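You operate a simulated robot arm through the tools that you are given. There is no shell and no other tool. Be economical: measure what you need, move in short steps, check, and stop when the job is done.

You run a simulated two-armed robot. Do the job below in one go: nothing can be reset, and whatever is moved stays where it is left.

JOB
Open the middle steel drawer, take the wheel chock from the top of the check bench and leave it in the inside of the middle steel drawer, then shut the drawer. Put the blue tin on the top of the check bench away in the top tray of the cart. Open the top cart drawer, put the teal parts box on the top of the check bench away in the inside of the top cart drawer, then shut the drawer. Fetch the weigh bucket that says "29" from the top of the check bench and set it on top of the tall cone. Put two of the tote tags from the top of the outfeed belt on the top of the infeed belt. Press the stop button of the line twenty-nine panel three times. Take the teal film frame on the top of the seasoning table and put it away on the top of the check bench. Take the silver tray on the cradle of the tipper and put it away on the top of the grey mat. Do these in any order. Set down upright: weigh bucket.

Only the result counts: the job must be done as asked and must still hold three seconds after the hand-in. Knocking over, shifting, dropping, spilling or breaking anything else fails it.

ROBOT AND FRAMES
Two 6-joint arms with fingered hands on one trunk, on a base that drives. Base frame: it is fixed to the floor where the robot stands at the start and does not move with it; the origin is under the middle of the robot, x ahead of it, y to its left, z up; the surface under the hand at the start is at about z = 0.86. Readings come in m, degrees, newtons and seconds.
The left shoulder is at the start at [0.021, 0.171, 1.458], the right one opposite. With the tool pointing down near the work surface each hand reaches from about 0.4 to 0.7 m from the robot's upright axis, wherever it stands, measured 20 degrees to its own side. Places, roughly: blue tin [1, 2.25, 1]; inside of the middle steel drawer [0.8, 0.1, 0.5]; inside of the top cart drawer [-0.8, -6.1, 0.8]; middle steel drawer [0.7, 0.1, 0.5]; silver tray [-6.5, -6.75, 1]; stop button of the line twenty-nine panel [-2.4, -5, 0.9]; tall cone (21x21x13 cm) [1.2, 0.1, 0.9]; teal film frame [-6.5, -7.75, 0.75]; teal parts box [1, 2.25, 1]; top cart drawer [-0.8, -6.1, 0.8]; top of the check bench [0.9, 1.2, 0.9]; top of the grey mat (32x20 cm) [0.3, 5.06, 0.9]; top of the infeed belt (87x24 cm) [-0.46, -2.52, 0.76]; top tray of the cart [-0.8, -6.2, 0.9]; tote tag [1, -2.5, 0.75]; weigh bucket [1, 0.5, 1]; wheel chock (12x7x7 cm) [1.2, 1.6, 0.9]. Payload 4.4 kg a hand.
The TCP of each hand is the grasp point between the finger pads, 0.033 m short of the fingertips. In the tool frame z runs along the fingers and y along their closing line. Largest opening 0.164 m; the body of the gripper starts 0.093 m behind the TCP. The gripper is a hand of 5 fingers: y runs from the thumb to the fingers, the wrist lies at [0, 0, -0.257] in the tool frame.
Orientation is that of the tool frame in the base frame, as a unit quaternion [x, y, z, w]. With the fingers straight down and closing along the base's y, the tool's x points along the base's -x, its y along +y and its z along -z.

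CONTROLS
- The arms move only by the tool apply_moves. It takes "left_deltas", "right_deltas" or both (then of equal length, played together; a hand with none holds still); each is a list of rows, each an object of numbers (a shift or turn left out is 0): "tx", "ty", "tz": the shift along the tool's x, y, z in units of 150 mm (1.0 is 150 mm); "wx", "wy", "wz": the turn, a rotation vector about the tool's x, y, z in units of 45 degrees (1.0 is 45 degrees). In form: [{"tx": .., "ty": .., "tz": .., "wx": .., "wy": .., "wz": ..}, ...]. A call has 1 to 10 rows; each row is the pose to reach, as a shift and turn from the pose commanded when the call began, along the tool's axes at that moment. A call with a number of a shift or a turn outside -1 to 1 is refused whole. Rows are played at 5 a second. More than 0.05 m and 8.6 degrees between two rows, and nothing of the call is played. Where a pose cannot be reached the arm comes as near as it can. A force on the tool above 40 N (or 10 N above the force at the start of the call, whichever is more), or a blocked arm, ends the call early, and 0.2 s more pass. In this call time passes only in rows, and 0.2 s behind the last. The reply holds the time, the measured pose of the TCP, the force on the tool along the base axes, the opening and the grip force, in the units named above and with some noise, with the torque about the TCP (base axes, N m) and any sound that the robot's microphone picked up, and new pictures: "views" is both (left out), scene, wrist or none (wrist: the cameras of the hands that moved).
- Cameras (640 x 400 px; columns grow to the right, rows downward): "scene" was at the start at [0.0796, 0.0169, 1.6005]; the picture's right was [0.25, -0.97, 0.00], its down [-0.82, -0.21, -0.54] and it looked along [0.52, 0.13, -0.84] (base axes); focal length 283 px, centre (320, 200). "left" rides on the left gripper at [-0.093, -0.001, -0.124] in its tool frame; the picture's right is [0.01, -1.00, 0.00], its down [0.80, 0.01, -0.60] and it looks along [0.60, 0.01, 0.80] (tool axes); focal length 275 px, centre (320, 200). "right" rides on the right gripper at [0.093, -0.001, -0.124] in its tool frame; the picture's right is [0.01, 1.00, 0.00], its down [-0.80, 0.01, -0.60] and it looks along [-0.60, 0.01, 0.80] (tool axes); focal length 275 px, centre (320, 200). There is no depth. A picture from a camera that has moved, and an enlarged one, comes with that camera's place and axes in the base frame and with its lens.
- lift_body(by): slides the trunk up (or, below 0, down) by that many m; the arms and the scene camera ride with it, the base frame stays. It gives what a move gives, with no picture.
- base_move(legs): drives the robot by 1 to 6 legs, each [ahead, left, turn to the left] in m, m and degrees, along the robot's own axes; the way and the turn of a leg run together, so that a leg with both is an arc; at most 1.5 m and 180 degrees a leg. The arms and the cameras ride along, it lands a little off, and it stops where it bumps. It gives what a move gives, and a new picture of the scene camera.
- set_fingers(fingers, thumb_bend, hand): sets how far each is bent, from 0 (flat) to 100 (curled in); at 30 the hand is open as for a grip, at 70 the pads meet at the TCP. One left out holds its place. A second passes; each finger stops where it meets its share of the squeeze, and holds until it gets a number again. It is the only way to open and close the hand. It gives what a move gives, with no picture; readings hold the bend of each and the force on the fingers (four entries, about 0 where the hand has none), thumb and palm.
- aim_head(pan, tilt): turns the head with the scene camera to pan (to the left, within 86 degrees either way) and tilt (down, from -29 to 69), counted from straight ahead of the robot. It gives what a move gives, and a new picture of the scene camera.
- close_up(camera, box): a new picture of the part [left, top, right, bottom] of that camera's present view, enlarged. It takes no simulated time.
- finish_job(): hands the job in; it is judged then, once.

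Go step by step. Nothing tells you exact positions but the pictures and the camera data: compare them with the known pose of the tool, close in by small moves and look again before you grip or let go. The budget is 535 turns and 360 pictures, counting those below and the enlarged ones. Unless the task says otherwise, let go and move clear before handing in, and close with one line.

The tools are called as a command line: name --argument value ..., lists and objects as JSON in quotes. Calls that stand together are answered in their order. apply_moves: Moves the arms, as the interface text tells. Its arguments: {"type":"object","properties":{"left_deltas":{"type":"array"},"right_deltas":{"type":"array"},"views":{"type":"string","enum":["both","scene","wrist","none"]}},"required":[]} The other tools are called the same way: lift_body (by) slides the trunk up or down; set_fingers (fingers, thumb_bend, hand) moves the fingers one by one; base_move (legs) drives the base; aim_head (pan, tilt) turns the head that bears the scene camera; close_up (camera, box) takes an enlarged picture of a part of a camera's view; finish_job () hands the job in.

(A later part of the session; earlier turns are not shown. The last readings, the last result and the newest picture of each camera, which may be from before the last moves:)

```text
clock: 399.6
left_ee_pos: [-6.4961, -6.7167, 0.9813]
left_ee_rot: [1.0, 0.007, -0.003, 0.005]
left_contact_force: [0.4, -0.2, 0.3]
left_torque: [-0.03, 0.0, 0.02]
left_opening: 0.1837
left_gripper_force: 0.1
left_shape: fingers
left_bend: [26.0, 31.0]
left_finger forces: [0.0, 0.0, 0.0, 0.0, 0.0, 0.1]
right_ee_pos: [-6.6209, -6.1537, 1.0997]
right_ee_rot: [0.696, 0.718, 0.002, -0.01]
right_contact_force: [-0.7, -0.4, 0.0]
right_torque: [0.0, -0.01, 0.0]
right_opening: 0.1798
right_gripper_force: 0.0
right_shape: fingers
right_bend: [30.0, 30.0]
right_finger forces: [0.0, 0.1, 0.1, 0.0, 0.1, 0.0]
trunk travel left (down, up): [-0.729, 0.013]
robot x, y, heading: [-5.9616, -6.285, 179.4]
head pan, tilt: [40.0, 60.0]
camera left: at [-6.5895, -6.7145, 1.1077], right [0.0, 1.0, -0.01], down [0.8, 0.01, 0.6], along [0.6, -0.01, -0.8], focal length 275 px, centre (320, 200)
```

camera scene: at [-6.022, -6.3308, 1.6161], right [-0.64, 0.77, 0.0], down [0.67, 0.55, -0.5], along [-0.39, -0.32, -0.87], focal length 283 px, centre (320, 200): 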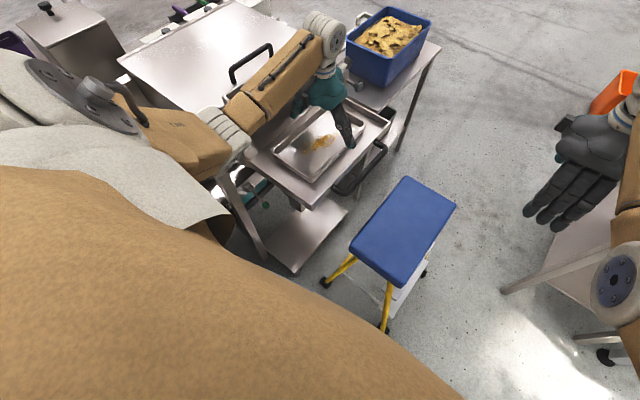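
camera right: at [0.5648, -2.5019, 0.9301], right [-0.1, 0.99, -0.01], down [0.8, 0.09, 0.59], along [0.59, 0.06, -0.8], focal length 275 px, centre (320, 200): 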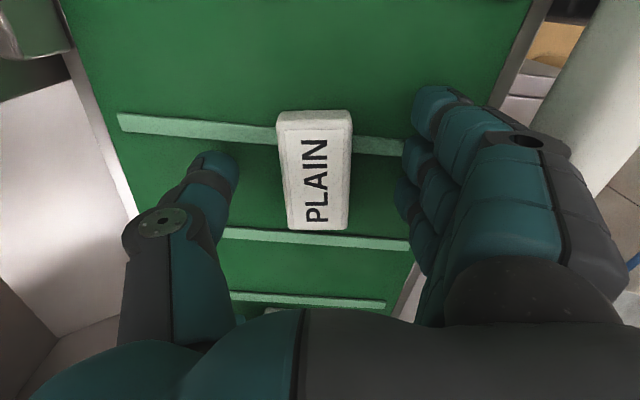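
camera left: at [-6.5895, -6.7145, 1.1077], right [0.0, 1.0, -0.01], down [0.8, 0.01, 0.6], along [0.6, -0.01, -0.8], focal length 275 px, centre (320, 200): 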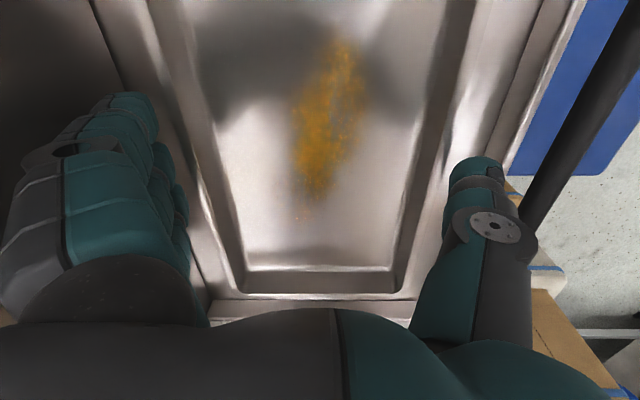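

apply_moves --left_deltas '[{"tz": 0.05}, {"tz": 0.1}]' --views "wrist"

close_up --camera "scene" --box '[230, 50, 430, 200]'

```text
clock: 400.2
left_ee_pos: [-6.4962, -6.7153, 0.968]
left_ee_rot: [1.0, 0.006, -0.002, 0.005]
left_contact_force: [0.7, -0.5, -0.3]
left_torque: [-0.02, 0.0, -0.01]
left_opening: 0.1838
left_gripper_force: 0.0
left_shape: fingers
left_bend: [26.0, 31.0]
left_finger forces: [0.0, 0.0, 0.0, 0.0, 0.0, 0.0]
right_ee_pos: [-6.6205, -6.1515, 1.0995]
right_ee_rot: [0.695, 0.719, 0.004, -0.011]
right_contact_force: [-0.7, -0.5, 0.5]
right_torque: [-0.05, 0.02, 0.02]
right_opening: 0.18
right_gripper_force: 0.0
right_shape: fingers
right_bend: [30.0, 30.0]
right_finger forces: [0.1, 0.0, 0.0, 0.0, 0.0, 0.1]
trunk travel left (down, up): [-0.729, 0.013]
robot x, y, heading: [-5.9612, -6.2877, 179.6]
head pan, tilt: [40.0, 60.0]
camera left: at [-6.5891, -6.7142, 1.0934], right [0.0, 1.0, -0.01], down [0.8, 0.01, 0.6], along [0.6, -0.01, -0.8], focal length 275 px, centre (320, 200)
```

left: 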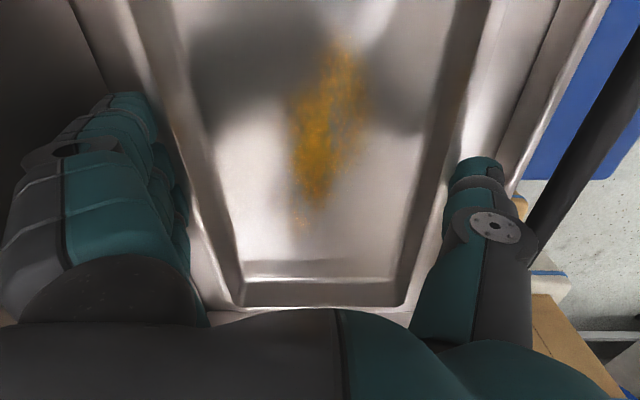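

```text
2.67 times, centred on (330, 125) of scene
camera zoom: at [-6.0218, -6.3304, 1.6161], right [-0.64, 0.77, 0.0], down [0.67, 0.55, -0.5], along [-0.39, -0.32, -0.87], focal length 754 px, centre (293, 400)
```

zoom: 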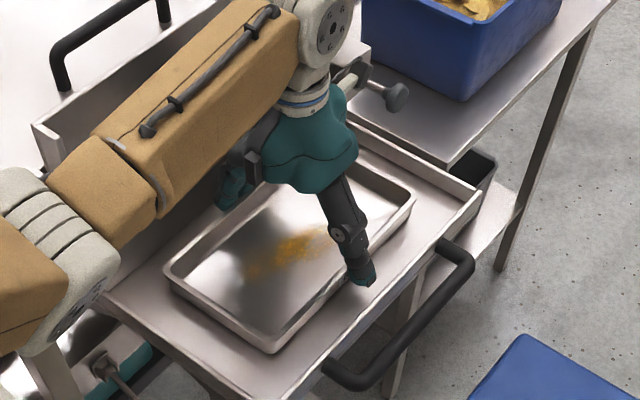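

apply_moves --left_deltas '[{"tz": 0.04}, {"tz": 0.08}]' --views "none"

```text
clock: 400.9
left_ee_pos: [-6.4968, -6.7152, 0.9575]
left_ee_rot: [1.0, 0.006, -0.002, 0.005]
left_contact_force: [-0.5, -0.1, 4.1]
left_torque: [0.35, -0.01, 0.01]
left_opening: 0.1846
left_gripper_force: 2.3
left_shape: fingers
left_bend: [26.0, 31.0]
left_finger forces: [0.0, 0.0, 0.1, 0.1, 4.0, 0.0]
right_ee_pos: [-6.6207, -6.1535, 1.1012]
right_ee_rot: [0.696, 0.718, 0.003, -0.01]
right_contact_force: [-0.5, -0.4, 0.0]
right_torque: [-0.01, 0.0, -0.03]
right_opening: 0.18
right_gripper_force: 0.2
right_shape: fingers
right_bend: [30.0, 30.0]
right_finger forces: [0.0, 0.1, 0.0, 0.0, 0.0, 0.1]
trunk travel left (down, up): [-0.729, 0.013]
robot x, y, heading: [-5.9593, -6.2872, 179.3]
head pan, tilt: [40.0, 60.0]
```

Thumb just touches the cradle plate. Up 4 mm, then close.

apply_moves --left_deltas '[{"tz": -0.03}]' --views "none"

set_fingers --hand "left" --fingers 70 --thumb_bend 70

close_up --camera "scene" --box '[230, 50, 430, 200]'

```text
clock: 401.2
left_ee_pos: [-6.4964, -6.7178, 0.9599]
left_ee_rot: [1.0, 0.006, -0.001, 0.005]
left_contact_force: [1.2, 0.2, 0.5]
left_torque: [0.01, 0.0, 0.01]
left_opening: 0.1841
left_gripper_force: 0.6
left_shape: fingers
left_bend: [26.0, 31.0]
left_finger forces: [0.1, 0.0, 0.1, 0.0, 0.5, 0.1]
right_ee_pos: [-6.6205, -6.1524, 1.0993]
right_ee_rot: [0.696, 0.718, 0.003, -0.011]
right_contact_force: [0.3, -0.5, -0.6]
right_torque: [0.01, 0.0, 0.0]
right_opening: 0.18
right_gripper_force: 0.0
right_shape: fingers
right_bend: [30.0, 30.0]
right_finger forces: [0.0, 0.1, 0.0, 0.0, 0.1, 0.1]
trunk travel left (down, up): [-0.729, 0.013]
robot x, y, heading: [-5.9622, -6.2866, 179.4]
head pan, tilt: [40.0, 60.0]
```

```text
clock: 402.2
left_ee_pos: [-6.4963, -6.7186, 0.9604]
left_ee_rot: [1.0, 0.006, -0.003, 0.005]
left_contact_force: [0.5, -4.9, 3.0]
left_torque: [-1.42, -0.01, 0.08]
left_opening: 0.1759
left_gripper_force: 35.8
left_shape: fingers
left_bend: [31.0, 36.0]
left_finger forces: [10.8, 10.5, 10.2, 10.1, 31.1, 0.1]
right_ee_pos: [-6.6213, -6.1532, 1.1001]
right_ee_rot: [0.696, 0.718, 0.004, -0.011]
right_contact_force: [-0.5, 0.2, -0.3]
right_torque: [-0.01, -0.02, 0.01]
right_opening: 0.1796
right_gripper_force: 0.0
right_shape: fingers
right_bend: [30.0, 30.0]
right_finger forces: [0.1, 0.1, 0.0, 0.0, 0.1, 0.0]
trunk travel left (down, up): [-0.729, 0.013]
robot x, y, heading: [-5.9626, -6.2877, 179.5]
head pan, tilt: [40.0, 60.0]
```

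```text
2.67 times, centred on (330, 125) of scene
camera zoom: at [-6.0214, -6.3307, 1.6162], right [-0.64, 0.77, 0.0], down [0.67, 0.55, -0.5], along [-0.39, -0.32, -0.87], focal length 754 px, centre (293, 400)
```

zoom: 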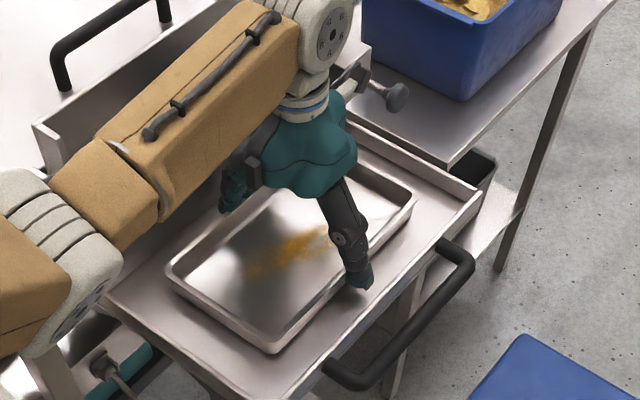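

Gripped on both long rims. Lift gently and check it stays level.

apply_moves --left_deltas '[{"tz": -0.06}, {"tz": -0.12}, {"tz": -0.18}, {"tz": -0.24}]' --views "both"

```text
clock: 403.2
left_ee_pos: [-6.4962, -6.7178, 0.9965]
left_ee_rot: [1.0, 0.006, -0.002, 0.004]
left_contact_force: [-0.4, 0.9, -10.2]
left_torque: [0.0, 0.01, 0.05]
left_opening: 0.1761
left_gripper_force: 35.1
left_shape: fingers
left_bend: [31.0, 36.0]
left_finger forces: [9.2, 8.9, 8.8, 8.6, 34.5, 0.0]
right_ee_pos: [-6.6201, -6.1543, 1.0992]
right_ee_rot: [0.696, 0.718, 0.003, -0.011]
right_contact_force: [0.3, 0.1, 0.6]
right_torque: [-0.02, -0.01, 0.01]
right_opening: 0.1797
right_gripper_force: 0.0
right_shape: fingers
right_bend: [30.0, 30.0]
right_finger forces: [0.0, 0.0, 0.0, 0.0, 0.1, 0.1]
trunk travel left (down, up): [-0.729, 0.013]
robot x, y, heading: [-5.9596, -6.287, 179.3]
head pan, tilt: [40.0, 60.0]
camera scene: at [-6.0226, -6.331, 1.6161], right [-0.64, 0.77, 0.0], down [0.67, 0.55, -0.5], along [-0.38, -0.32, -0.87], focal length 283 px, centre (320, 200)
camera left: at [-6.5894, -6.7149, 1.1214], right [0.0, 1.0, -0.01], down [0.8, 0.01, 0.6], along [0.6, -0.01, -0.8], focal length 275 px, centre (320, 200)
```

scene: 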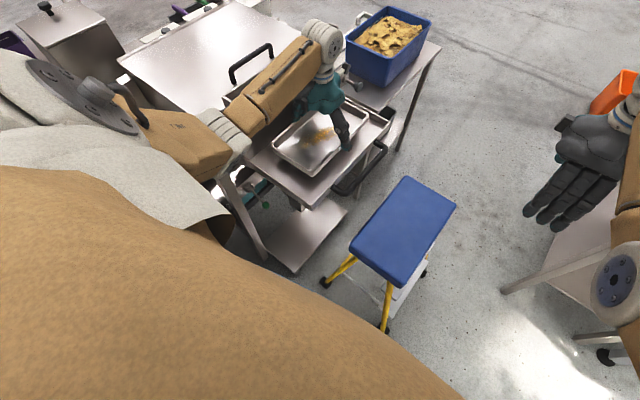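
left: 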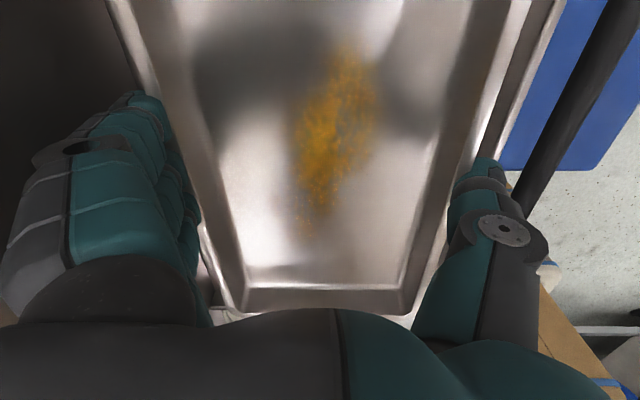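

Tray is up, level and steady (about 1 kg). I'll raise it further, slide clear of the tipper, and bring it in front of me.

apply_moves --left_deltas '[{"tz": -0.15}, {"tz": -0.3}, {"tz": -0.45}, {"tz": -0.55}]' --right_deltas '[{"ty": 0.25, "tx": 0.2}, {"ty": 0.5, "tx": 0.4}, {"ty": 0.75, "tx": 0.6}, {"ty": 1, "tx": 0.8}]' --views "none"

base_move --legs '[[0, -0.45, 0]]'

apply_moves --left_deltas '[{"ty": -0.25}, {"ty": -0.5}, {"ty": -0.75}, {"ty": -1}]' --views "none"

apply_moves --left_deltas '[{"ty": -0.25}, {"ty": -0.5}, {"ty": -0.75}]' --views "scene"

```text
clock: 404.2
left_ee_pos: [-6.4944, -6.7146, 1.0796]
left_ee_rot: [1.0, 0.006, -0.003, 0.005]
left_contact_force: [0.8, 1.1, -10.3]
left_torque: [-0.05, 0.01, 0.0]
left_opening: 0.1758
left_gripper_force: 34.6
left_shape: fingers
left_bend: [31.0, 36.0]
left_finger forces: [9.1, 8.8, 8.7, 8.6, 34.5, 0.0]
right_ee_pos: [-6.5106, -6.0257, 1.0587]
right_ee_rot: [0.702, 0.712, -0.002, -0.01]
right_contact_force: [-0.6, 0.4, 0.6]
right_torque: [-0.04, 0.01, 0.04]
right_opening: 0.1795
right_gripper_force: 0.0
right_shape: fingers
right_bend: [30.0, 30.0]
right_finger forces: [0.0, 0.1, 0.1, 0.1, 0.0, 0.0]
right hand out of reach, approached as far as the arm can: row 2, 3, 4
trunk travel left (down, up): [-0.729, 0.013]
robot x, y, heading: [-5.9602, -6.2895, 179.7]
head pan, tilt: [40.0, 60.0]
```

```text
clock: 406.9
left_ee_pos: [-6.4928, -6.2728, 1.0783]
left_ee_rot: [1.0, 0.004, -0.002, 0.006]
left_contact_force: [-0.4, -0.5, -9.9]
left_torque: [-0.04, -0.01, -0.02]
left_opening: 0.1756
left_gripper_force: 34.3
left_shape: fingers
left_bend: [31.0, 36.0]
left_finger forces: [9.1, 8.9, 8.7, 8.6, 34.3, 0.0]
right_ee_pos: [-6.5062, -5.5845, 1.0575]
right_ee_rot: [0.703, 0.711, 0.0, -0.009]
right_contact_force: [-0.3, -0.1, 0.6]
right_torque: [-0.03, -0.01, 0.01]
right_opening: 0.1798
right_gripper_force: 0.0
right_shape: fingers
right_bend: [30.0, 30.0]
right_finger forces: [0.0, 0.0, 0.0, 0.1, 0.1, 0.1]
trunk travel left (down, up): [-0.729, 0.013]
robot x, y, heading: [-5.9607, -5.846, 179.5]
head pan, tilt: [40.0, 60.0]
camera scene: at [-6.0189, -5.8878, 1.6161], right [-0.63, 0.77, 0.0], down [0.67, 0.55, -0.5], along [-0.39, -0.32, -0.87], focal length 283 px, centre (320, 200)
```

scene: 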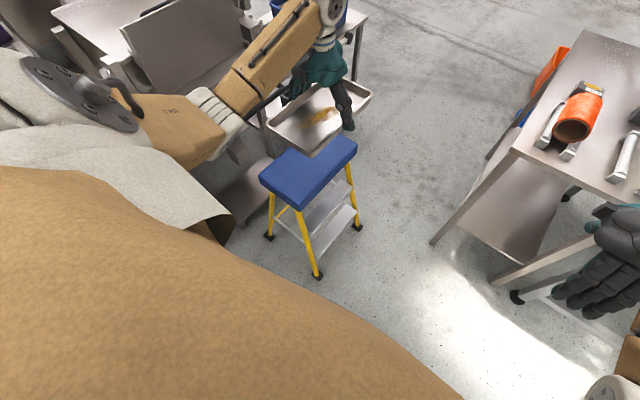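

```text
clock: 407.9
left_ee_pos: [-6.5071, -6.1268, 1.0606]
left_ee_rot: [1.0, 0.006, -0.003, 0.007]
left_contact_force: [-1.3, 1.0, -10.9]
left_torque: [-0.08, -0.02, 0.0]
left_opening: 0.1757
left_gripper_force: 35.2
left_shape: fingers
left_bend: [32.0, 36.0]
left_finger forces: [9.1, 8.9, 8.9, 8.6, 34.3, 0.0]
left hand out of reach, approached as far as the arm can: row 3, 4
right_ee_pos: [-6.5079, -5.5838, 1.057]
right_ee_rot: [0.703, 0.711, -0.001, -0.008]
right_contact_force: [0.1, -0.1, -0.3]
right_torque: [-0.07, -0.02, 0.02]
right_opening: 0.1796
right_gripper_force: 0.0
right_shape: fingers
right_bend: [30.0, 30.0]
right_finger forces: [0.1, 0.0, 0.0, 0.0, 0.1, 0.0]
trunk travel left (down, up): [-0.729, 0.013]
robot x, y, heading: [-5.9545, -5.8455, 179.5]
head pan, tilt: [40.0, 60.0]
```

```text
clock: 408.7
left_ee_pos: [-6.5119, -6.0149, 1.0519]
left_ee_rot: [1.0, 0.006, -0.002, 0.007]
left_contact_force: [0.4, 0.4, -11.0]
left_torque: [-0.06, 0.0, 0.02]
left_opening: 0.1759
left_gripper_force: 34.4
left_shape: fingers
left_bend: [32.0, 36.0]
left_finger forces: [8.9, 8.8, 8.7, 8.7, 34.0, 0.0]
left hand out of reach, approached as far as the arm can: row 1, 2, 3
right_ee_pos: [-6.507, -5.5839, 1.0576]
right_ee_rot: [0.703, 0.711, 0.0, -0.008]
right_contact_force: [-0.9, 0.2, -0.6]
right_torque: [0.0, 0.0, 0.02]
right_opening: 0.1797
right_gripper_force: 0.1
right_shape: fingers
right_bend: [30.0, 30.0]
right_finger forces: [0.1, 0.0, 0.0, 0.0, 0.1, 0.0]
trunk travel left (down, up): [-0.729, 0.013]
robot x, y, heading: [-5.9574, -5.8444, 179.5]
head pan, tilt: [40.0, 60.0]
camera scene: at [-6.0189, -5.8858, 1.6161], right [-0.64, 0.77, 0.0], down [0.67, 0.55, -0.5], along [-0.39, -0.32, -0.87], focal length 283 px, centre (320, 200)
```

scene: 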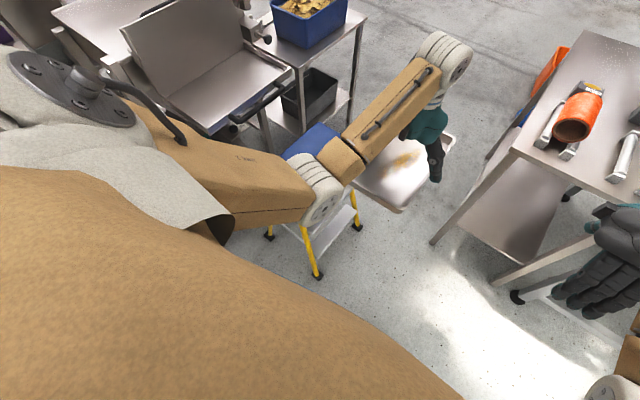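

aim_head --pan 68 --tilt 22

```text
clock: 409.8
left_ee_pos: [-6.5111, -6.015, 1.0523]
left_ee_rot: [1.0, 0.005, -0.002, 0.004]
left_contact_force: [0.2, -0.6, -11.6]
left_torque: [-0.02, 0.02, -0.03]
left_opening: 0.1758
left_gripper_force: 34.4
left_shape: fingers
left_bend: [32.0, 36.0]
left_finger forces: [8.8, 8.9, 8.7, 8.7, 33.9, 0.0]
right_ee_pos: [-6.5077, -5.5843, 1.0589]
right_ee_rot: [0.703, 0.711, 0.0, -0.008]
right_contact_force: [-0.1, 0.3, 0.2]
right_torque: [0.0, 0.0, 0.0]
right_opening: 0.1797
right_gripper_force: 0.1
right_shape: fingers
right_bend: [30.0, 30.0]
right_finger forces: [0.0, 0.1, 0.0, 0.0, 0.0, 0.1]
trunk travel left (down, up): [-0.729, 0.013]
robot x, y, heading: [-5.9571, -5.8455, 179.3]
head pan, tilt: [68.0, 22.0]
camera scene: at [-6.0033, -5.9309, 1.6709], right [-0.92, 0.38, 0.0], down [0.15, 0.35, -0.93], along [-0.36, -0.86, -0.38], focal length 283 px, centre (320, 200)
```

scene: 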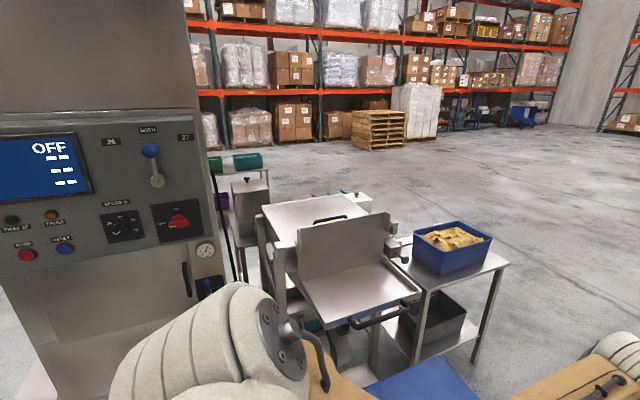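

close_up --camera "scene" --box '[180, 130, 420, 280]'

```text
2.67 times, centred on (300, 205) of scene
camera zoom: at [-6.0033, -5.9309, 1.6709], right [-0.92, 0.38, 0.0], down [0.15, 0.35, -0.93], along [-0.36, -0.86, -0.38], focal length 754 px, centre (373, 187)
```

zoom: 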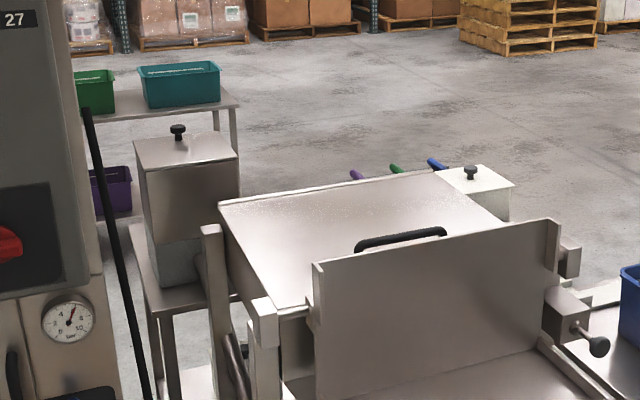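

The seasoning table is behind the tipper, so I need to come round from the south. Backing out east first, then turning to face -y.

base_move --legs '[[-0.65, 0.4, 0], [-0.65, 0.1, 0], [0, 0, 91]]'

aim_head --pan -30 --tilt 15

```text
clock: 421.0
left_ee_pos: [-4.4897, -6.905, 1.0517]
left_ee_rot: [0.693, 0.721, 0.001, 0.005]
left_contact_force: [0.8, 0.2, -11.1]
left_torque: [0.03, -0.01, 0.03]
left_opening: 0.1756
left_gripper_force: 32.3
left_shape: fingers
left_bend: [32.0, 36.0]
left_finger forces: [8.2, 8.1, 8.3, 8.3, 31.8, 0.0]
right_ee_pos: [-4.9206, -6.9142, 1.0574]
right_ee_rot: [-0.02, 1.0, -0.006, -0.006]
right_contact_force: [-0.1, -0.3, 0.2]
right_torque: [0.04, -0.01, 0.0]
right_opening: 0.18
right_gripper_force: 0.0
right_shape: fingers
right_bend: [30.0, 30.0]
right_finger forces: [0.0, 0.1, 0.0, 0.0, 0.0, 0.1]
trunk travel left (down, up): [-0.729, 0.013]
robot x, y, heading: [-4.6804, -6.3588, -89.1]
head pan, tilt: [68.0, 22.0]
camera scene: at [-4.588, -6.4028, 1.671], right [-0.36, -0.93, 0.0], down [-0.35, 0.13, -0.93], along [0.87, -0.33, -0.38], focal length 283 px, centre (320, 200)
```

scene: 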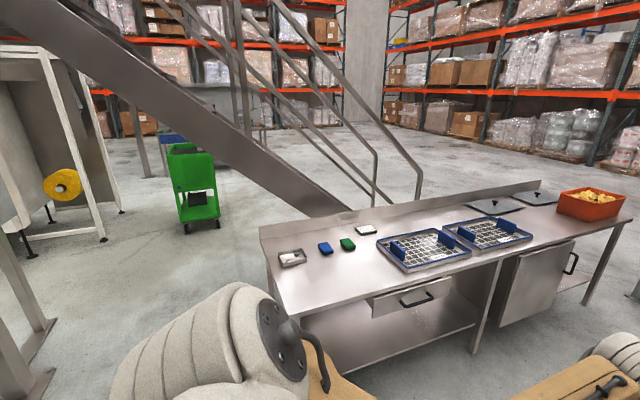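

```text
clock: 422.7
left_ee_pos: [-4.4896, -6.9068, 1.0521]
left_ee_rot: [0.693, 0.721, 0.002, 0.005]
left_contact_force: [0.2, -0.4, -10.0]
left_torque: [0.04, -0.04, 0.03]
left_opening: 0.1756
left_gripper_force: 32.9
left_shape: fingers
left_bend: [32.0, 36.0]
left_finger forces: [8.3, 8.2, 8.2, 8.3, 31.9, 0.0]
right_ee_pos: [-4.9218, -6.915, 1.0583]
right_ee_rot: [-0.02, 1.0, -0.005, -0.006]
right_contact_force: [0.6, -0.2, -0.4]
right_torque: [0.02, -0.02, -0.02]
right_opening: 0.1797
right_gripper_force: 0.0
right_shape: fingers
right_bend: [30.0, 30.0]
right_finger forces: [0.0, 0.0, 0.0, 0.0, 0.0, 0.0]
trunk travel left (down, up): [-0.729, 0.013]
robot x, y, heading: [-4.6764, -6.3584, -88.9]
head pan, tilt: [-30.0, 15.0]
camera scene: at [-4.7199, -6.4516, 1.6823], right [-0.88, 0.48, 0.0], down [0.12, 0.23, -0.97], along [-0.47, -0.85, -0.26], focal length 283 px, centre (320, 200)
```

scene: 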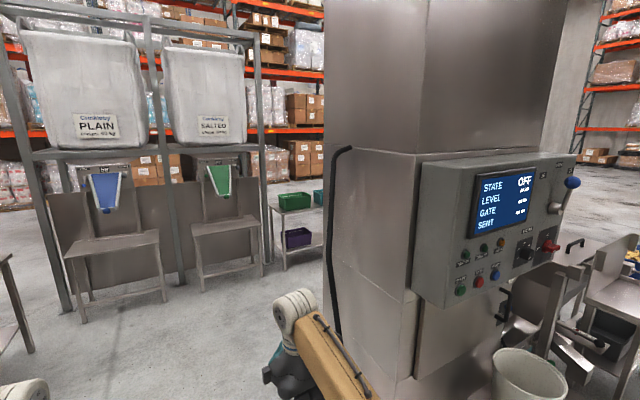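

base_move --legs '[[1.5, 0, 0], [0.5, 0, 0], [0, 0, -90]]'

aim_head --pan -20 --tilt 22

```text
clock: 436.4
left_ee_pos: [-5.1607, -8.5477, 1.0531]
left_ee_rot: [0.999, 0.04, -0.003, 0.004]
left_contact_force: [-0.3, 0.5, -10.2]
left_torque: [-0.04, -0.04, -0.01]
left_opening: 0.1752
left_gripper_force: 32.3
left_shape: fingers
left_bend: [32.0, 36.0]
left_finger forces: [8.0, 8.0, 8.2, 8.3, 31.3, 0.1]
right_ee_pos: [-5.1858, -8.116, 1.0567]
right_ee_rot: [0.678, 0.735, -0.001, -0.009]
right_contact_force: [0.1, 0.5, 0.3]
right_torque: [-0.03, 0.0, 0.01]
right_opening: 0.1796
right_gripper_force: 0.1
right_shape: fingers
right_bend: [30.0, 30.0]
right_finger forces: [0.0, 0.0, 0.0, 0.0, 0.0, 0.1]
trunk travel left (down, up): [-0.729, 0.013]
robot x, y, heading: [-4.6223, -8.3369, -176.5]
head pan, tilt: [-30.0, 15.0]
camera scene: at [-4.7132, -8.2968, 1.6823], right [0.45, 0.89, 0.0], down [0.23, -0.12, -0.97], along [-0.86, 0.43, -0.26], focal length 283 px, centre (320, 200)
```

scene: 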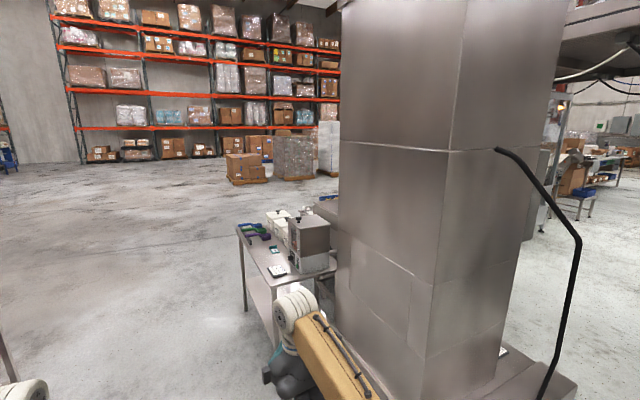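

```text
clock: 437.1
left_ee_pos: [-5.1605, -8.5478, 1.0523]
left_ee_rot: [0.999, 0.041, -0.001, 0.005]
left_contact_force: [-0.9, -0.3, -11.1]
left_torque: [-0.03, -0.01, 0.0]
left_opening: 0.1751
left_gripper_force: 32.0
left_shape: fingers
left_bend: [32.0, 36.0]
left_finger forces: [8.1, 8.0, 8.2, 8.3, 31.2, 0.0]
right_ee_pos: [-5.1872, -8.1159, 1.0581]
right_ee_rot: [0.677, 0.736, -0.001, -0.009]
right_contact_force: [-0.1, -0.2, -0.1]
right_torque: [0.0, 0.05, 0.02]
right_opening: 0.1797
right_gripper_force: 0.1
right_shape: fingers
right_bend: [30.0, 30.0]
right_finger forces: [0.0, 0.0, 0.1, 0.0, 0.1, 0.0]
trunk travel left (down, up): [-0.729, 0.013]
robot x, y, heading: [-4.6211, -8.3398, -176.6]
head pan, tilt: [-20.0, 22.0]
camera scene: at [-4.7185, -8.3123, 1.671], right [0.28, 0.96, 0.0], down [0.36, -0.11, -0.93], along [-0.89, 0.26, -0.38], focal length 283 px, centre (320, 200)
```

scene: 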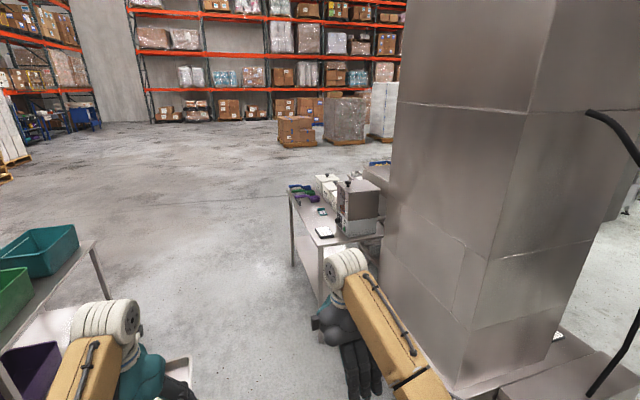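

base_move --legs '[[1.25, 0, -3.4]]'

aim_head --pan -50 --tilt 40

close_up --camera "scene" --box '[140, 60, 420, 240]'

```text
clock: 443.4
left_ee_pos: [-6.4249, -8.5722, 1.0523]
left_ee_rot: [1.0, 0.019, -0.002, 0.004]
left_contact_force: [-0.6, -0.9, -10.1]
left_torque: [-0.03, -0.05, 0.01]
left_opening: 0.1751
left_gripper_force: 32.2
left_shape: fingers
left_bend: [32.0, 36.0]
left_finger forces: [8.1, 8.0, 8.1, 8.3, 31.2, 0.0]
right_ee_pos: [-6.4324, -8.1406, 1.0578]
right_ee_rot: [0.694, 0.72, 0.0, -0.009]
right_contact_force: [-0.4, 0.7, -0.7]
right_torque: [-0.01, -0.01, -0.01]
right_opening: 0.1796
right_gripper_force: 0.0
right_shape: fingers
right_bend: [30.0, 30.0]
right_finger forces: [0.0, 0.0, 0.0, 0.0, 0.0, 0.0]
trunk travel left (down, up): [-0.729, 0.013]
robot x, y, heading: [-5.8782, -8.3844, -179.0]
head pan, tilt: [-20.0, 22.0]
camera scene: at [-5.9735, -8.3568, 1.6709], right [0.33, 0.95, 0.0], down [0.36, -0.12, -0.93], along [-0.88, 0.3, -0.38], focal length 283 px, centre (320, 200)
```

scene: 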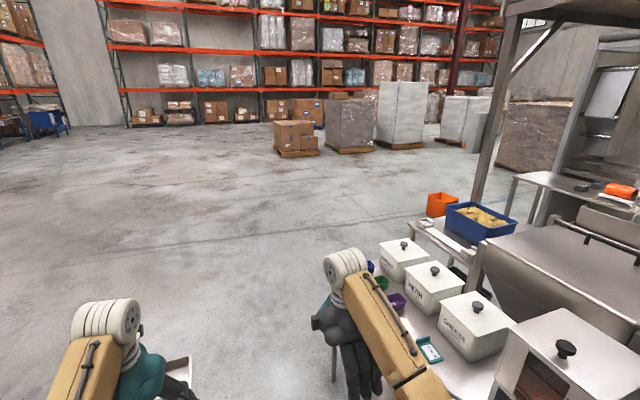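

```text
clock: 444.4
left_ee_pos: [-6.4243, -8.572, 1.0527]
left_ee_rot: [1.0, 0.019, -0.002, 0.005]
left_contact_force: [-0.3, -0.2, -10.7]
left_torque: [-0.01, -0.02, -0.01]
left_opening: 0.1754
left_gripper_force: 31.4
left_shape: fingers
left_bend: [32.0, 36.0]
left_finger forces: [8.0, 7.9, 8.0, 8.3, 31.3, 0.0]
right_ee_pos: [-6.4327, -8.1402, 1.0579]
right_ee_rot: [0.693, 0.721, 0.0, -0.008]
right_contact_force: [0.1, 0.1, 0.5]
right_torque: [-0.01, 0.03, 0.04]
right_opening: 0.1796
right_gripper_force: 0.1
right_shape: fingers
right_bend: [30.0, 30.0]
right_finger forces: [0.0, 0.0, 0.0, 0.1, 0.0, 0.0]
trunk travel left (down, up): [-0.729, 0.013]
robot x, y, heading: [-5.8755, -8.3847, -179.0]
head pan, tilt: [-50.0, 40.0]
camera scene: at [-5.9413, -8.3228, 1.6429], right [0.75, 0.66, 0.0], down [0.42, -0.48, -0.77], along [-0.5, 0.58, -0.64], focal length 283 px, centre (320, 200)
```

scene: 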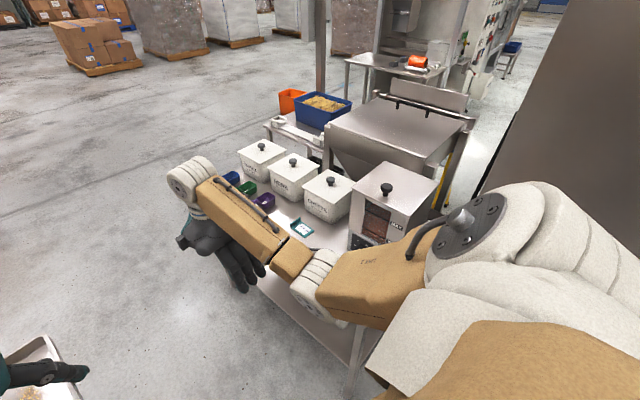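

```text
2.22 times, centred on (280, 150) of scene
camera zoom: at [-5.9413, -8.3228, 1.6429], right [0.75, 0.66, 0.0], down [0.42, -0.48, -0.77], along [-0.5, 0.58, -0.64], focal length 628 px, centre (409, 311)
```

zoom: 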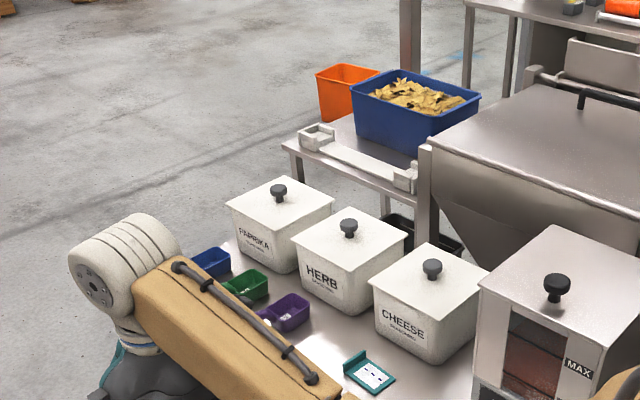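

The teal film frame is on the seasoning table near [-6.557,-7.72,0.77]. I'll drive west and turn to face the table.

base_move --legs '[[0.87, 0, 0], [0, 0, -90]]'

aim_head --pan -15 --tilt 48

```text
clock: 452.8
left_ee_pos: [-6.9261, -7.8448, 1.0512]
left_ee_rot: [0.716, -0.698, -0.004, 0.001]
left_contact_force: [0.4, 0.4, -11.4]
left_torque: [-0.01, 0.02, -0.02]
left_opening: 0.1752
left_gripper_force: 31.2
left_shape: fingers
left_bend: [32.0, 36.0]
left_finger forces: [7.8, 7.8, 8.0, 8.4, 30.8, 0.1]
right_ee_pos: [-6.4921, -7.8436, 1.0585]
right_ee_rot: [1.0, 0.012, 0.006, -0.006]
right_contact_force: [-0.4, -0.2, 0.3]
right_torque: [0.02, 0.02, 0.0]
right_opening: 0.1797
right_gripper_force: 0.2
right_shape: fingers
right_bend: [30.0, 30.0]
right_finger forces: [0.0, 0.0, 0.0, 0.1, 0.2, 0.1]
trunk travel left (down, up): [-0.729, 0.013]
robot x, y, heading: [-6.7465, -8.3974, 90.0]
head pan, tilt: [-50.0, 40.0]
camera scene: at [-6.6798, -8.3305, 1.6428], right [0.65, -0.76, 0.0], down [-0.49, -0.42, -0.77], along [0.58, 0.49, -0.64], focal length 283 px, centre (320, 200)
```

scene: 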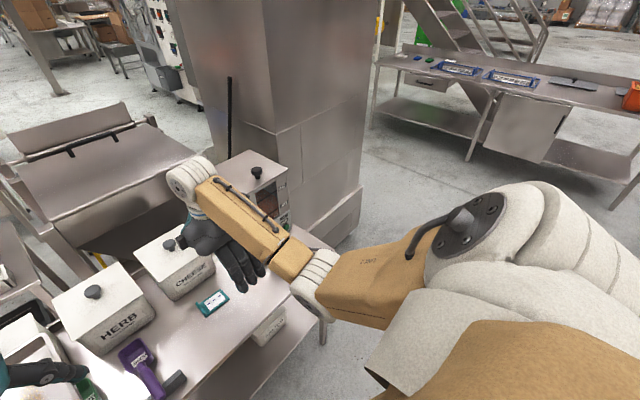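

```text
clock: 453.9
left_ee_pos: [-6.9257, -7.8458, 1.0526]
left_ee_rot: [0.716, -0.698, -0.005, 0.002]
left_contact_force: [-0.2, -0.5, -11.5]
left_torque: [0.02, 0.06, 0.0]
left_opening: 0.1749
left_gripper_force: 31.2
left_shape: fingers
left_bend: [32.0, 36.0]
left_finger forces: [7.9, 7.8, 7.9, 8.3, 30.9, 0.1]
right_ee_pos: [-6.493, -7.8434, 1.0588]
right_ee_rot: [1.0, 0.012, 0.004, -0.007]
right_contact_force: [-0.8, -0.3, 1.4]
right_torque: [0.01, 0.04, -0.03]
right_opening: 0.1799
right_gripper_force: 0.1
right_shape: fingers
right_bend: [30.0, 30.0]
right_finger forces: [0.0, 0.0, 0.0, 0.0, 0.0, 0.0]
trunk travel left (down, up): [-0.729, 0.013]
robot x, y, heading: [-6.7456, -8.3985, 90.1]
head pan, tilt: [-15.0, 48.0]
camera scene: at [-6.7246, -8.3092, 1.6314], right [0.97, -0.26, 0.0], down [-0.19, -0.72, -0.67], along [0.17, 0.65, -0.74], focal length 283 px, centre (320, 200)
```

scene: 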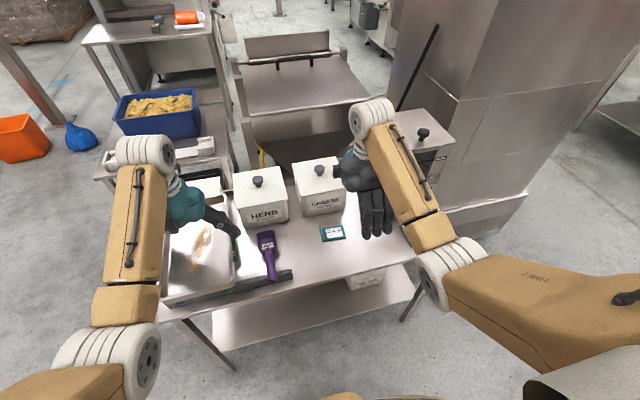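

close_up --camera "scene" --box '[290, 205, 380, 265]'

close_up --camera "right" --box '[0, 0, 640, 400]'

```text
6.67 times, centred on (335, 235) of scene
camera zoom: at [-6.7246, -8.3092, 1.6314], right [0.97, -0.26, 0.0], down [-0.19, -0.72, -0.67], along [0.17, 0.65, -0.74], focal length 1884 px, centre (220, -33)
```

zoom: 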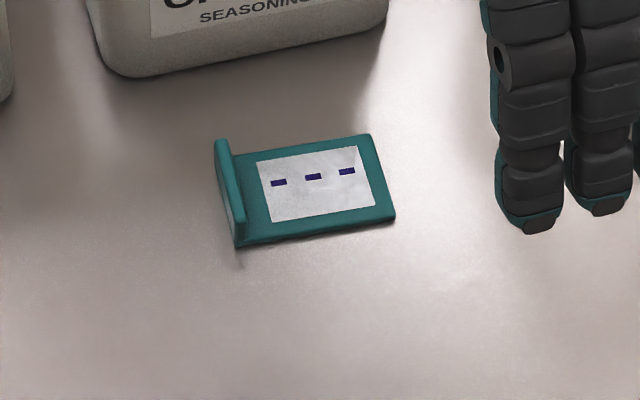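

```text
1.00 times, centred on (320, 200) of right (not enlarged: the box is as wide or as high as the picture)
camera zoom: at [-6.4018, -7.8392, 1.1826], right [0.04, -1.0, -0.01], down [-0.81, -0.04, 0.59], along [-0.59, -0.01, -0.81], focal length 275 px, centre (320, 200)
```

zoom: 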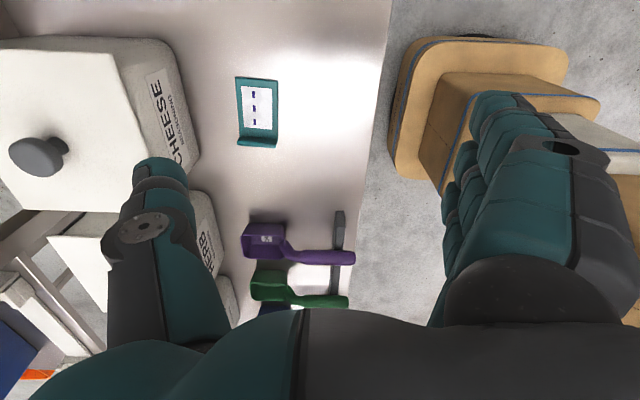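

Frame measured: plate centre [-6.53,-7.751], top z≈0.80, upright tab at its -x end. I'll position the right hand above it.

set_fingers --hand "right" --fingers 46 --thumb_bend 48

apply_moves --right_deltas '[{"tx": -0.2, "ty": -0.2}, {"tx": -0.4, "ty": -0.4}, {"tx": -0.4, "ty": -0.57, "tz": 0.2}, {"tx": -0.4, "ty": -0.57, "tz": 0.5}, {"tx": -0.4, "ty": -0.57, "tz": 0.8}]' --views "both"

```text
clock: 454.9
left_ee_pos: [-6.9241, -7.845, 1.052]
left_ee_rot: [0.715, -0.699, -0.004, 0.002]
left_contact_force: [0.8, 0.4, -10.7]
left_torque: [-0.05, 0.02, 0.0]
left_opening: 0.1748
left_gripper_force: 31.1
left_shape: fingers
left_bend: [32.0, 36.0]
left_finger forces: [7.9, 7.9, 8.0, 8.3, 31.0, 0.0]
right_ee_pos: [-6.4931, -7.8429, 1.0583]
right_ee_rot: [1.0, 0.013, 0.006, -0.006]
right_contact_force: [-0.4, -0.1, -0.6]
right_torque: [0.01, -0.01, 0.01]
right_opening: 0.1126
right_gripper_force: 0.1
right_shape: fingers
right_bend: [46.0, 48.0]
right_finger forces: [0.1, 0.0, 0.1, 0.1, 0.1, 0.1]
trunk travel left (down, up): [-0.729, 0.013]
robot x, y, heading: [-6.7467, -8.396, 90.3]
head pan, tilt: [-15.0, 48.0]
```

```text
clock: 456.1
left_ee_pos: [-6.9263, -7.8441, 1.0519]
left_ee_rot: [0.716, -0.698, -0.004, 0.003]
left_contact_force: [-0.8, -0.1, -10.6]
left_torque: [-0.03, 0.02, 0.0]
left_opening: 0.1752
left_gripper_force: 31.2
left_shape: fingers
left_bend: [32.0, 36.0]
left_finger forces: [7.7, 7.9, 8.0, 8.3, 30.7, 0.1]
right_ee_pos: [-6.5557, -7.7538, 0.9369]
right_ee_rot: [1.0, 0.008, 0.009, -0.008]
right_contact_force: [0.9, -0.4, 0.0]
right_torque: [-0.03, 0.01, 0.0]
right_opening: 0.1122
right_gripper_force: 0.0
right_shape: fingers
right_bend: [46.0, 48.0]
right_finger forces: [0.0, 0.0, 0.1, 0.1, 0.1, 0.0]
trunk travel left (down, up): [-0.729, 0.013]
robot x, y, heading: [-6.7442, -8.3942, 89.8]
head pan, tilt: [-15.0, 48.0]
camera scene: at [-6.7248, -8.308, 1.6313], right [0.97, -0.25, 0.0], down [-0.19, -0.72, -0.67], along [0.17, 0.65, -0.74], focal length 283 px, centre (320, 200)
camera right: at [-6.4652, -7.7517, 1.0625], right [0.03, -1.0, -0.01], down [-0.81, -0.03, 0.59], along [-0.59, 0.0, -0.81], focal length 275 px, centre (320, 200)
```

scene: 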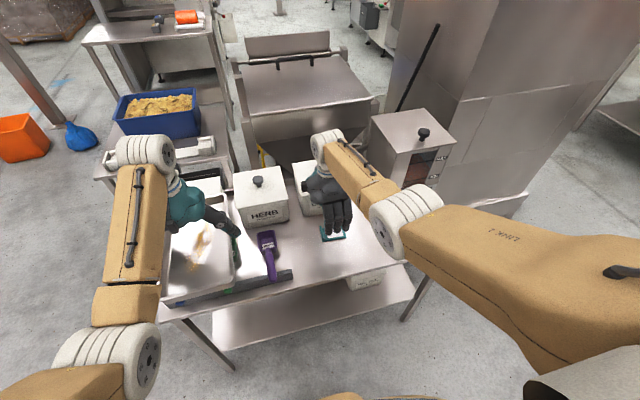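
right: 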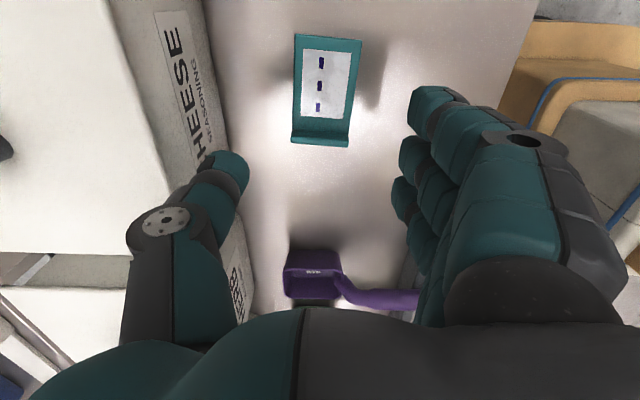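

apply_moves --right_deltas '[{"tz": 0.25}, {"tz": 0.45}, {"tz": 0.58}, {"tz": 0.65}]' --views "wrist"

```text
clock: 457.1
left_ee_pos: [-6.9247, -7.8452, 1.0522]
left_ee_rot: [0.716, -0.698, -0.005, 0.002]
left_contact_force: [1.0, 0.5, -10.8]
left_torque: [-0.03, 0.01, -0.03]
left_opening: 0.1748
left_gripper_force: 31.1
left_shape: fingers
left_bend: [32.0, 36.0]
left_finger forces: [7.8, 7.8, 8.0, 8.4, 30.9, 0.1]
right_ee_pos: [-6.5609, -7.7809, 0.8679]
right_ee_rot: [1.0, 0.008, 0.009, -0.008]
right_contact_force: [0.1, 0.1, 0.3]
right_torque: [0.01, 0.04, -0.01]
right_opening: 0.1122
right_gripper_force: 0.1
right_shape: fingers
right_bend: [46.0, 48.0]
right_finger forces: [0.0, 0.0, 0.0, 0.0, 0.1, 0.0]
right hand out of reach, approached as far as the arm can: row 1, 2, 3, 4
trunk travel left (down, up): [-0.729, 0.013]
robot x, y, heading: [-6.7455, -8.3956, 89.8]
head pan, tilt: [-15.0, 48.0]
camera right: at [-6.4704, -7.7794, 0.9935], right [0.03, -1.0, -0.02], down [-0.81, -0.03, 0.58], along [-0.59, 0.0, -0.81], focal length 275 px, centre (320, 200)
```

right: 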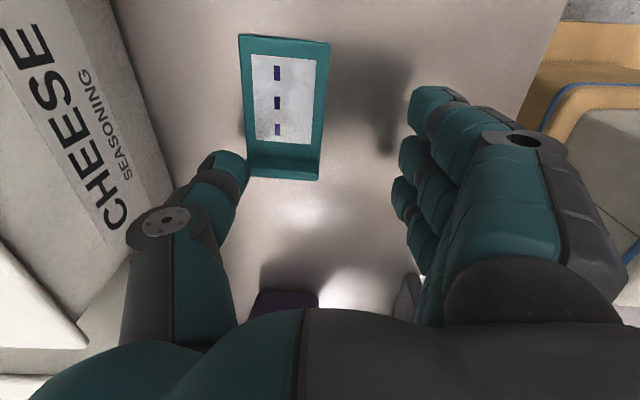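

apply_moves --right_deltas '[{"tz": -0.2}, {"tz": -0.3}]' --views "none"

base_move --legs '[[0.06, 0, 0]]'

```text
clock: 457.6
left_ee_pos: [-6.9258, -7.846, 1.0516]
left_ee_rot: [0.715, -0.699, -0.005, 0.002]
left_contact_force: [-0.3, -0.3, -11.4]
left_torque: [-0.04, -0.01, -0.03]
left_opening: 0.1748
left_gripper_force: 31.3
left_shape: fingers
left_bend: [32.0, 36.0]
left_finger forces: [7.8, 7.9, 8.1, 8.3, 30.8, 0.0]
right_ee_pos: [-6.5603, -7.7824, 0.9134]
right_ee_rot: [1.0, 0.012, 0.005, -0.006]
right_contact_force: [0.4, -0.3, 0.5]
right_torque: [0.03, 0.02, 0.01]
right_opening: 0.1124
right_gripper_force: 0.0
right_shape: fingers
right_bend: [46.0, 48.0]
right_finger forces: [0.0, 0.0, 0.1, 0.0, 0.0, 0.1]
trunk travel left (down, up): [-0.729, 0.013]
robot x, y, heading: [-6.745, -8.3938, 90.2]
head pan, tilt: [-15.0, 48.0]
```

```text
clock: 458.6
left_ee_pos: [-6.9251, -7.7827, 1.0504]
left_ee_rot: [0.716, -0.698, -0.004, 0.003]
left_contact_force: [0.5, 1.1, -11.6]
left_torque: [-0.07, -0.01, 0.0]
left_opening: 0.1748
left_gripper_force: 31.4
left_shape: fingers
left_bend: [32.0, 36.0]
left_finger forces: [7.8, 7.8, 8.0, 8.2, 30.7, 0.1]
right_ee_pos: [-6.5622, -7.7215, 0.913]
right_ee_rot: [1.0, 0.012, 0.006, -0.005]
right_contact_force: [-0.5, -5.9, 1.8]
right_torque: [0.16, 0.03, 0.02]
right_opening: 0.109
right_gripper_force: 3.0
right_shape: fingers
right_bend: [46.0, 49.0]
right_finger forces: [0.1, 0.1, 0.0, 0.0, 6.5, 0.0]
trunk travel left (down, up): [-0.729, 0.013]
robot x, y, heading: [-6.746, -8.3392, 90.4]
head pan, tilt: [-15.0, 48.0]
camera scene: at [-6.7253, -8.246, 1.6312], right [0.97, -0.26, 0.0], down [-0.19, -0.72, -0.67], along [0.17, 0.64, -0.74], focal length 283 px, centre (320, 200)
```

scene: 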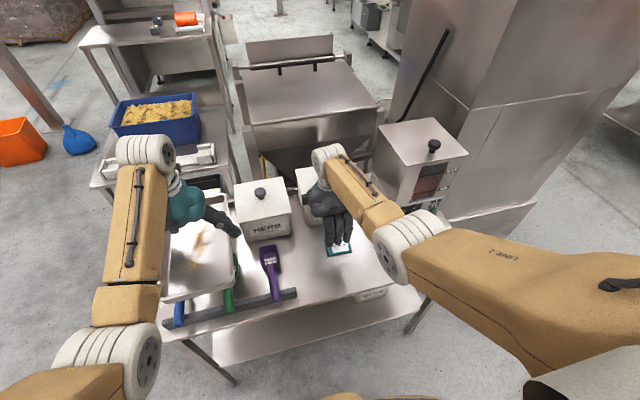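

Thumb is touching the CHEESE box lightly; move the hand back right away.

apply_moves --right_deltas '[{"ty": 0.12}, {"ty": 0.23}]' --views "none"

apply_moves --right_deltas '[{"tz": 0.15}, {"tz": 0.3}, {"tz": 0.42}]' --views "wrist"

```text
clock: 459.2
left_ee_pos: [-6.9247, -7.7848, 1.0509]
left_ee_rot: [0.716, -0.699, -0.003, 0.003]
left_contact_force: [-0.4, 0.5, -10.9]
left_torque: [-0.06, -0.01, 0.03]
left_opening: 0.1749
left_gripper_force: 31.8
left_shape: fingers
left_bend: [32.0, 36.0]
left_finger forces: [7.8, 7.9, 8.1, 8.4, 30.8, 0.0]
right_ee_pos: [-6.5605, -7.7561, 0.9151]
right_ee_rot: [1.0, 0.011, 0.006, -0.006]
right_contact_force: [-1.4, 1.0, -0.4]
right_torque: [0.0, -0.01, 0.02]
right_opening: 0.1112
right_gripper_force: 0.0
right_shape: fingers
right_bend: [46.0, 48.0]
right_finger forces: [0.1, 0.1, 0.0, 0.0, 0.1, 0.0]
trunk travel left (down, up): [-0.729, 0.013]
robot x, y, heading: [-6.7451, -8.3347, 90.1]
head pan, tilt: [-15.0, 48.0]
```

```text
clock: 460.0
left_ee_pos: [-6.9256, -7.7846, 1.0528]
left_ee_rot: [0.715, -0.699, -0.004, 0.002]
left_contact_force: [0.4, 0.7, -10.9]
left_torque: [0.0, 0.01, 0.0]
left_opening: 0.1748
left_gripper_force: 31.4
left_shape: fingers
left_bend: [32.0, 36.0]
left_finger forces: [7.8, 7.8, 7.9, 8.3, 30.7, 0.1]
right_ee_pos: [-6.561, -7.7554, 0.8509]
right_ee_rot: [1.0, 0.01, 0.007, -0.006]
right_contact_force: [0.4, 0.2, 0.3]
right_torque: [-0.01, -0.01, 0.01]
right_opening: 0.1108
right_gripper_force: 0.1
right_shape: fingers
right_bend: [46.0, 48.0]
right_finger forces: [0.0, 0.1, 0.1, 0.0, 0.0, 0.0]
trunk travel left (down, up): [-0.729, 0.013]
robot x, y, heading: [-6.747, -8.3355, 90.1]
head pan, tilt: [-15.0, 48.0]
camera right: at [-6.47, -7.7521, 0.9761], right [0.03, -1.0, -0.01], down [-0.81, -0.03, 0.59], along [-0.59, -0.01, -0.81], focal length 275 px, centre (320, 200)
```

right: 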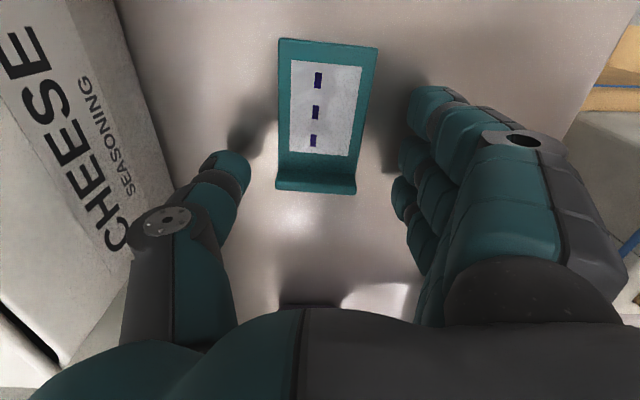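

apply_moves --right_deltas '[{"tx": 0.13}, {"tx": 0.13, "tz": 0.07}, {"tx": 0.13, "tz": 0.13}]' --views "wrist"

```text
clock: 460.9
left_ee_pos: [-6.9245, -7.7869, 1.0519]
left_ee_rot: [0.716, -0.698, -0.004, 0.004]
left_contact_force: [-0.4, 1.0, -10.8]
left_torque: [-0.05, 0.01, -0.01]
left_opening: 0.1751
left_gripper_force: 30.8
left_shape: fingers
left_bend: [32.0, 36.0]
left_finger forces: [7.9, 7.8, 7.9, 8.2, 30.8, 0.0]
right_ee_pos: [-6.5527, -7.7517, 0.8414]
right_ee_rot: [1.0, 0.006, 0.01, -0.012]
right_contact_force: [3.2, -5.5, 22.2]
right_torque: [-1.87, 0.9, 0.48]
right_opening: 0.1149
right_gripper_force: 10.9
right_shape: fingers
right_bend: [44.0, 48.0]
right_finger forces: [0.0, 0.0, 0.0, 22.0, 0.1, 0.0]
right hand out of reach, approached as far as the arm can: row 1, 2, 3
trunk travel left (down, up): [-0.729, 0.013]
robot x, y, heading: [-6.75, -8.3347, 90.3]
head pan, tilt: [-15.0, 48.0]
stopped in row 3 (right hand): the force on the tool passed its limit at 44 N (the readings are from after the stop); the commanded pose is now the measured one
camera right: at [-6.4622, -7.75, 0.967], right [0.03, -1.0, -0.02], down [-0.81, -0.03, 0.58], along [-0.58, 0.0, -0.81], focal length 275 px, centre (320, 200)
```

right: 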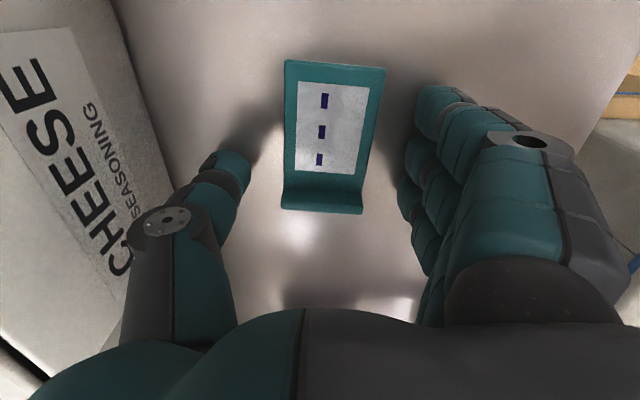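

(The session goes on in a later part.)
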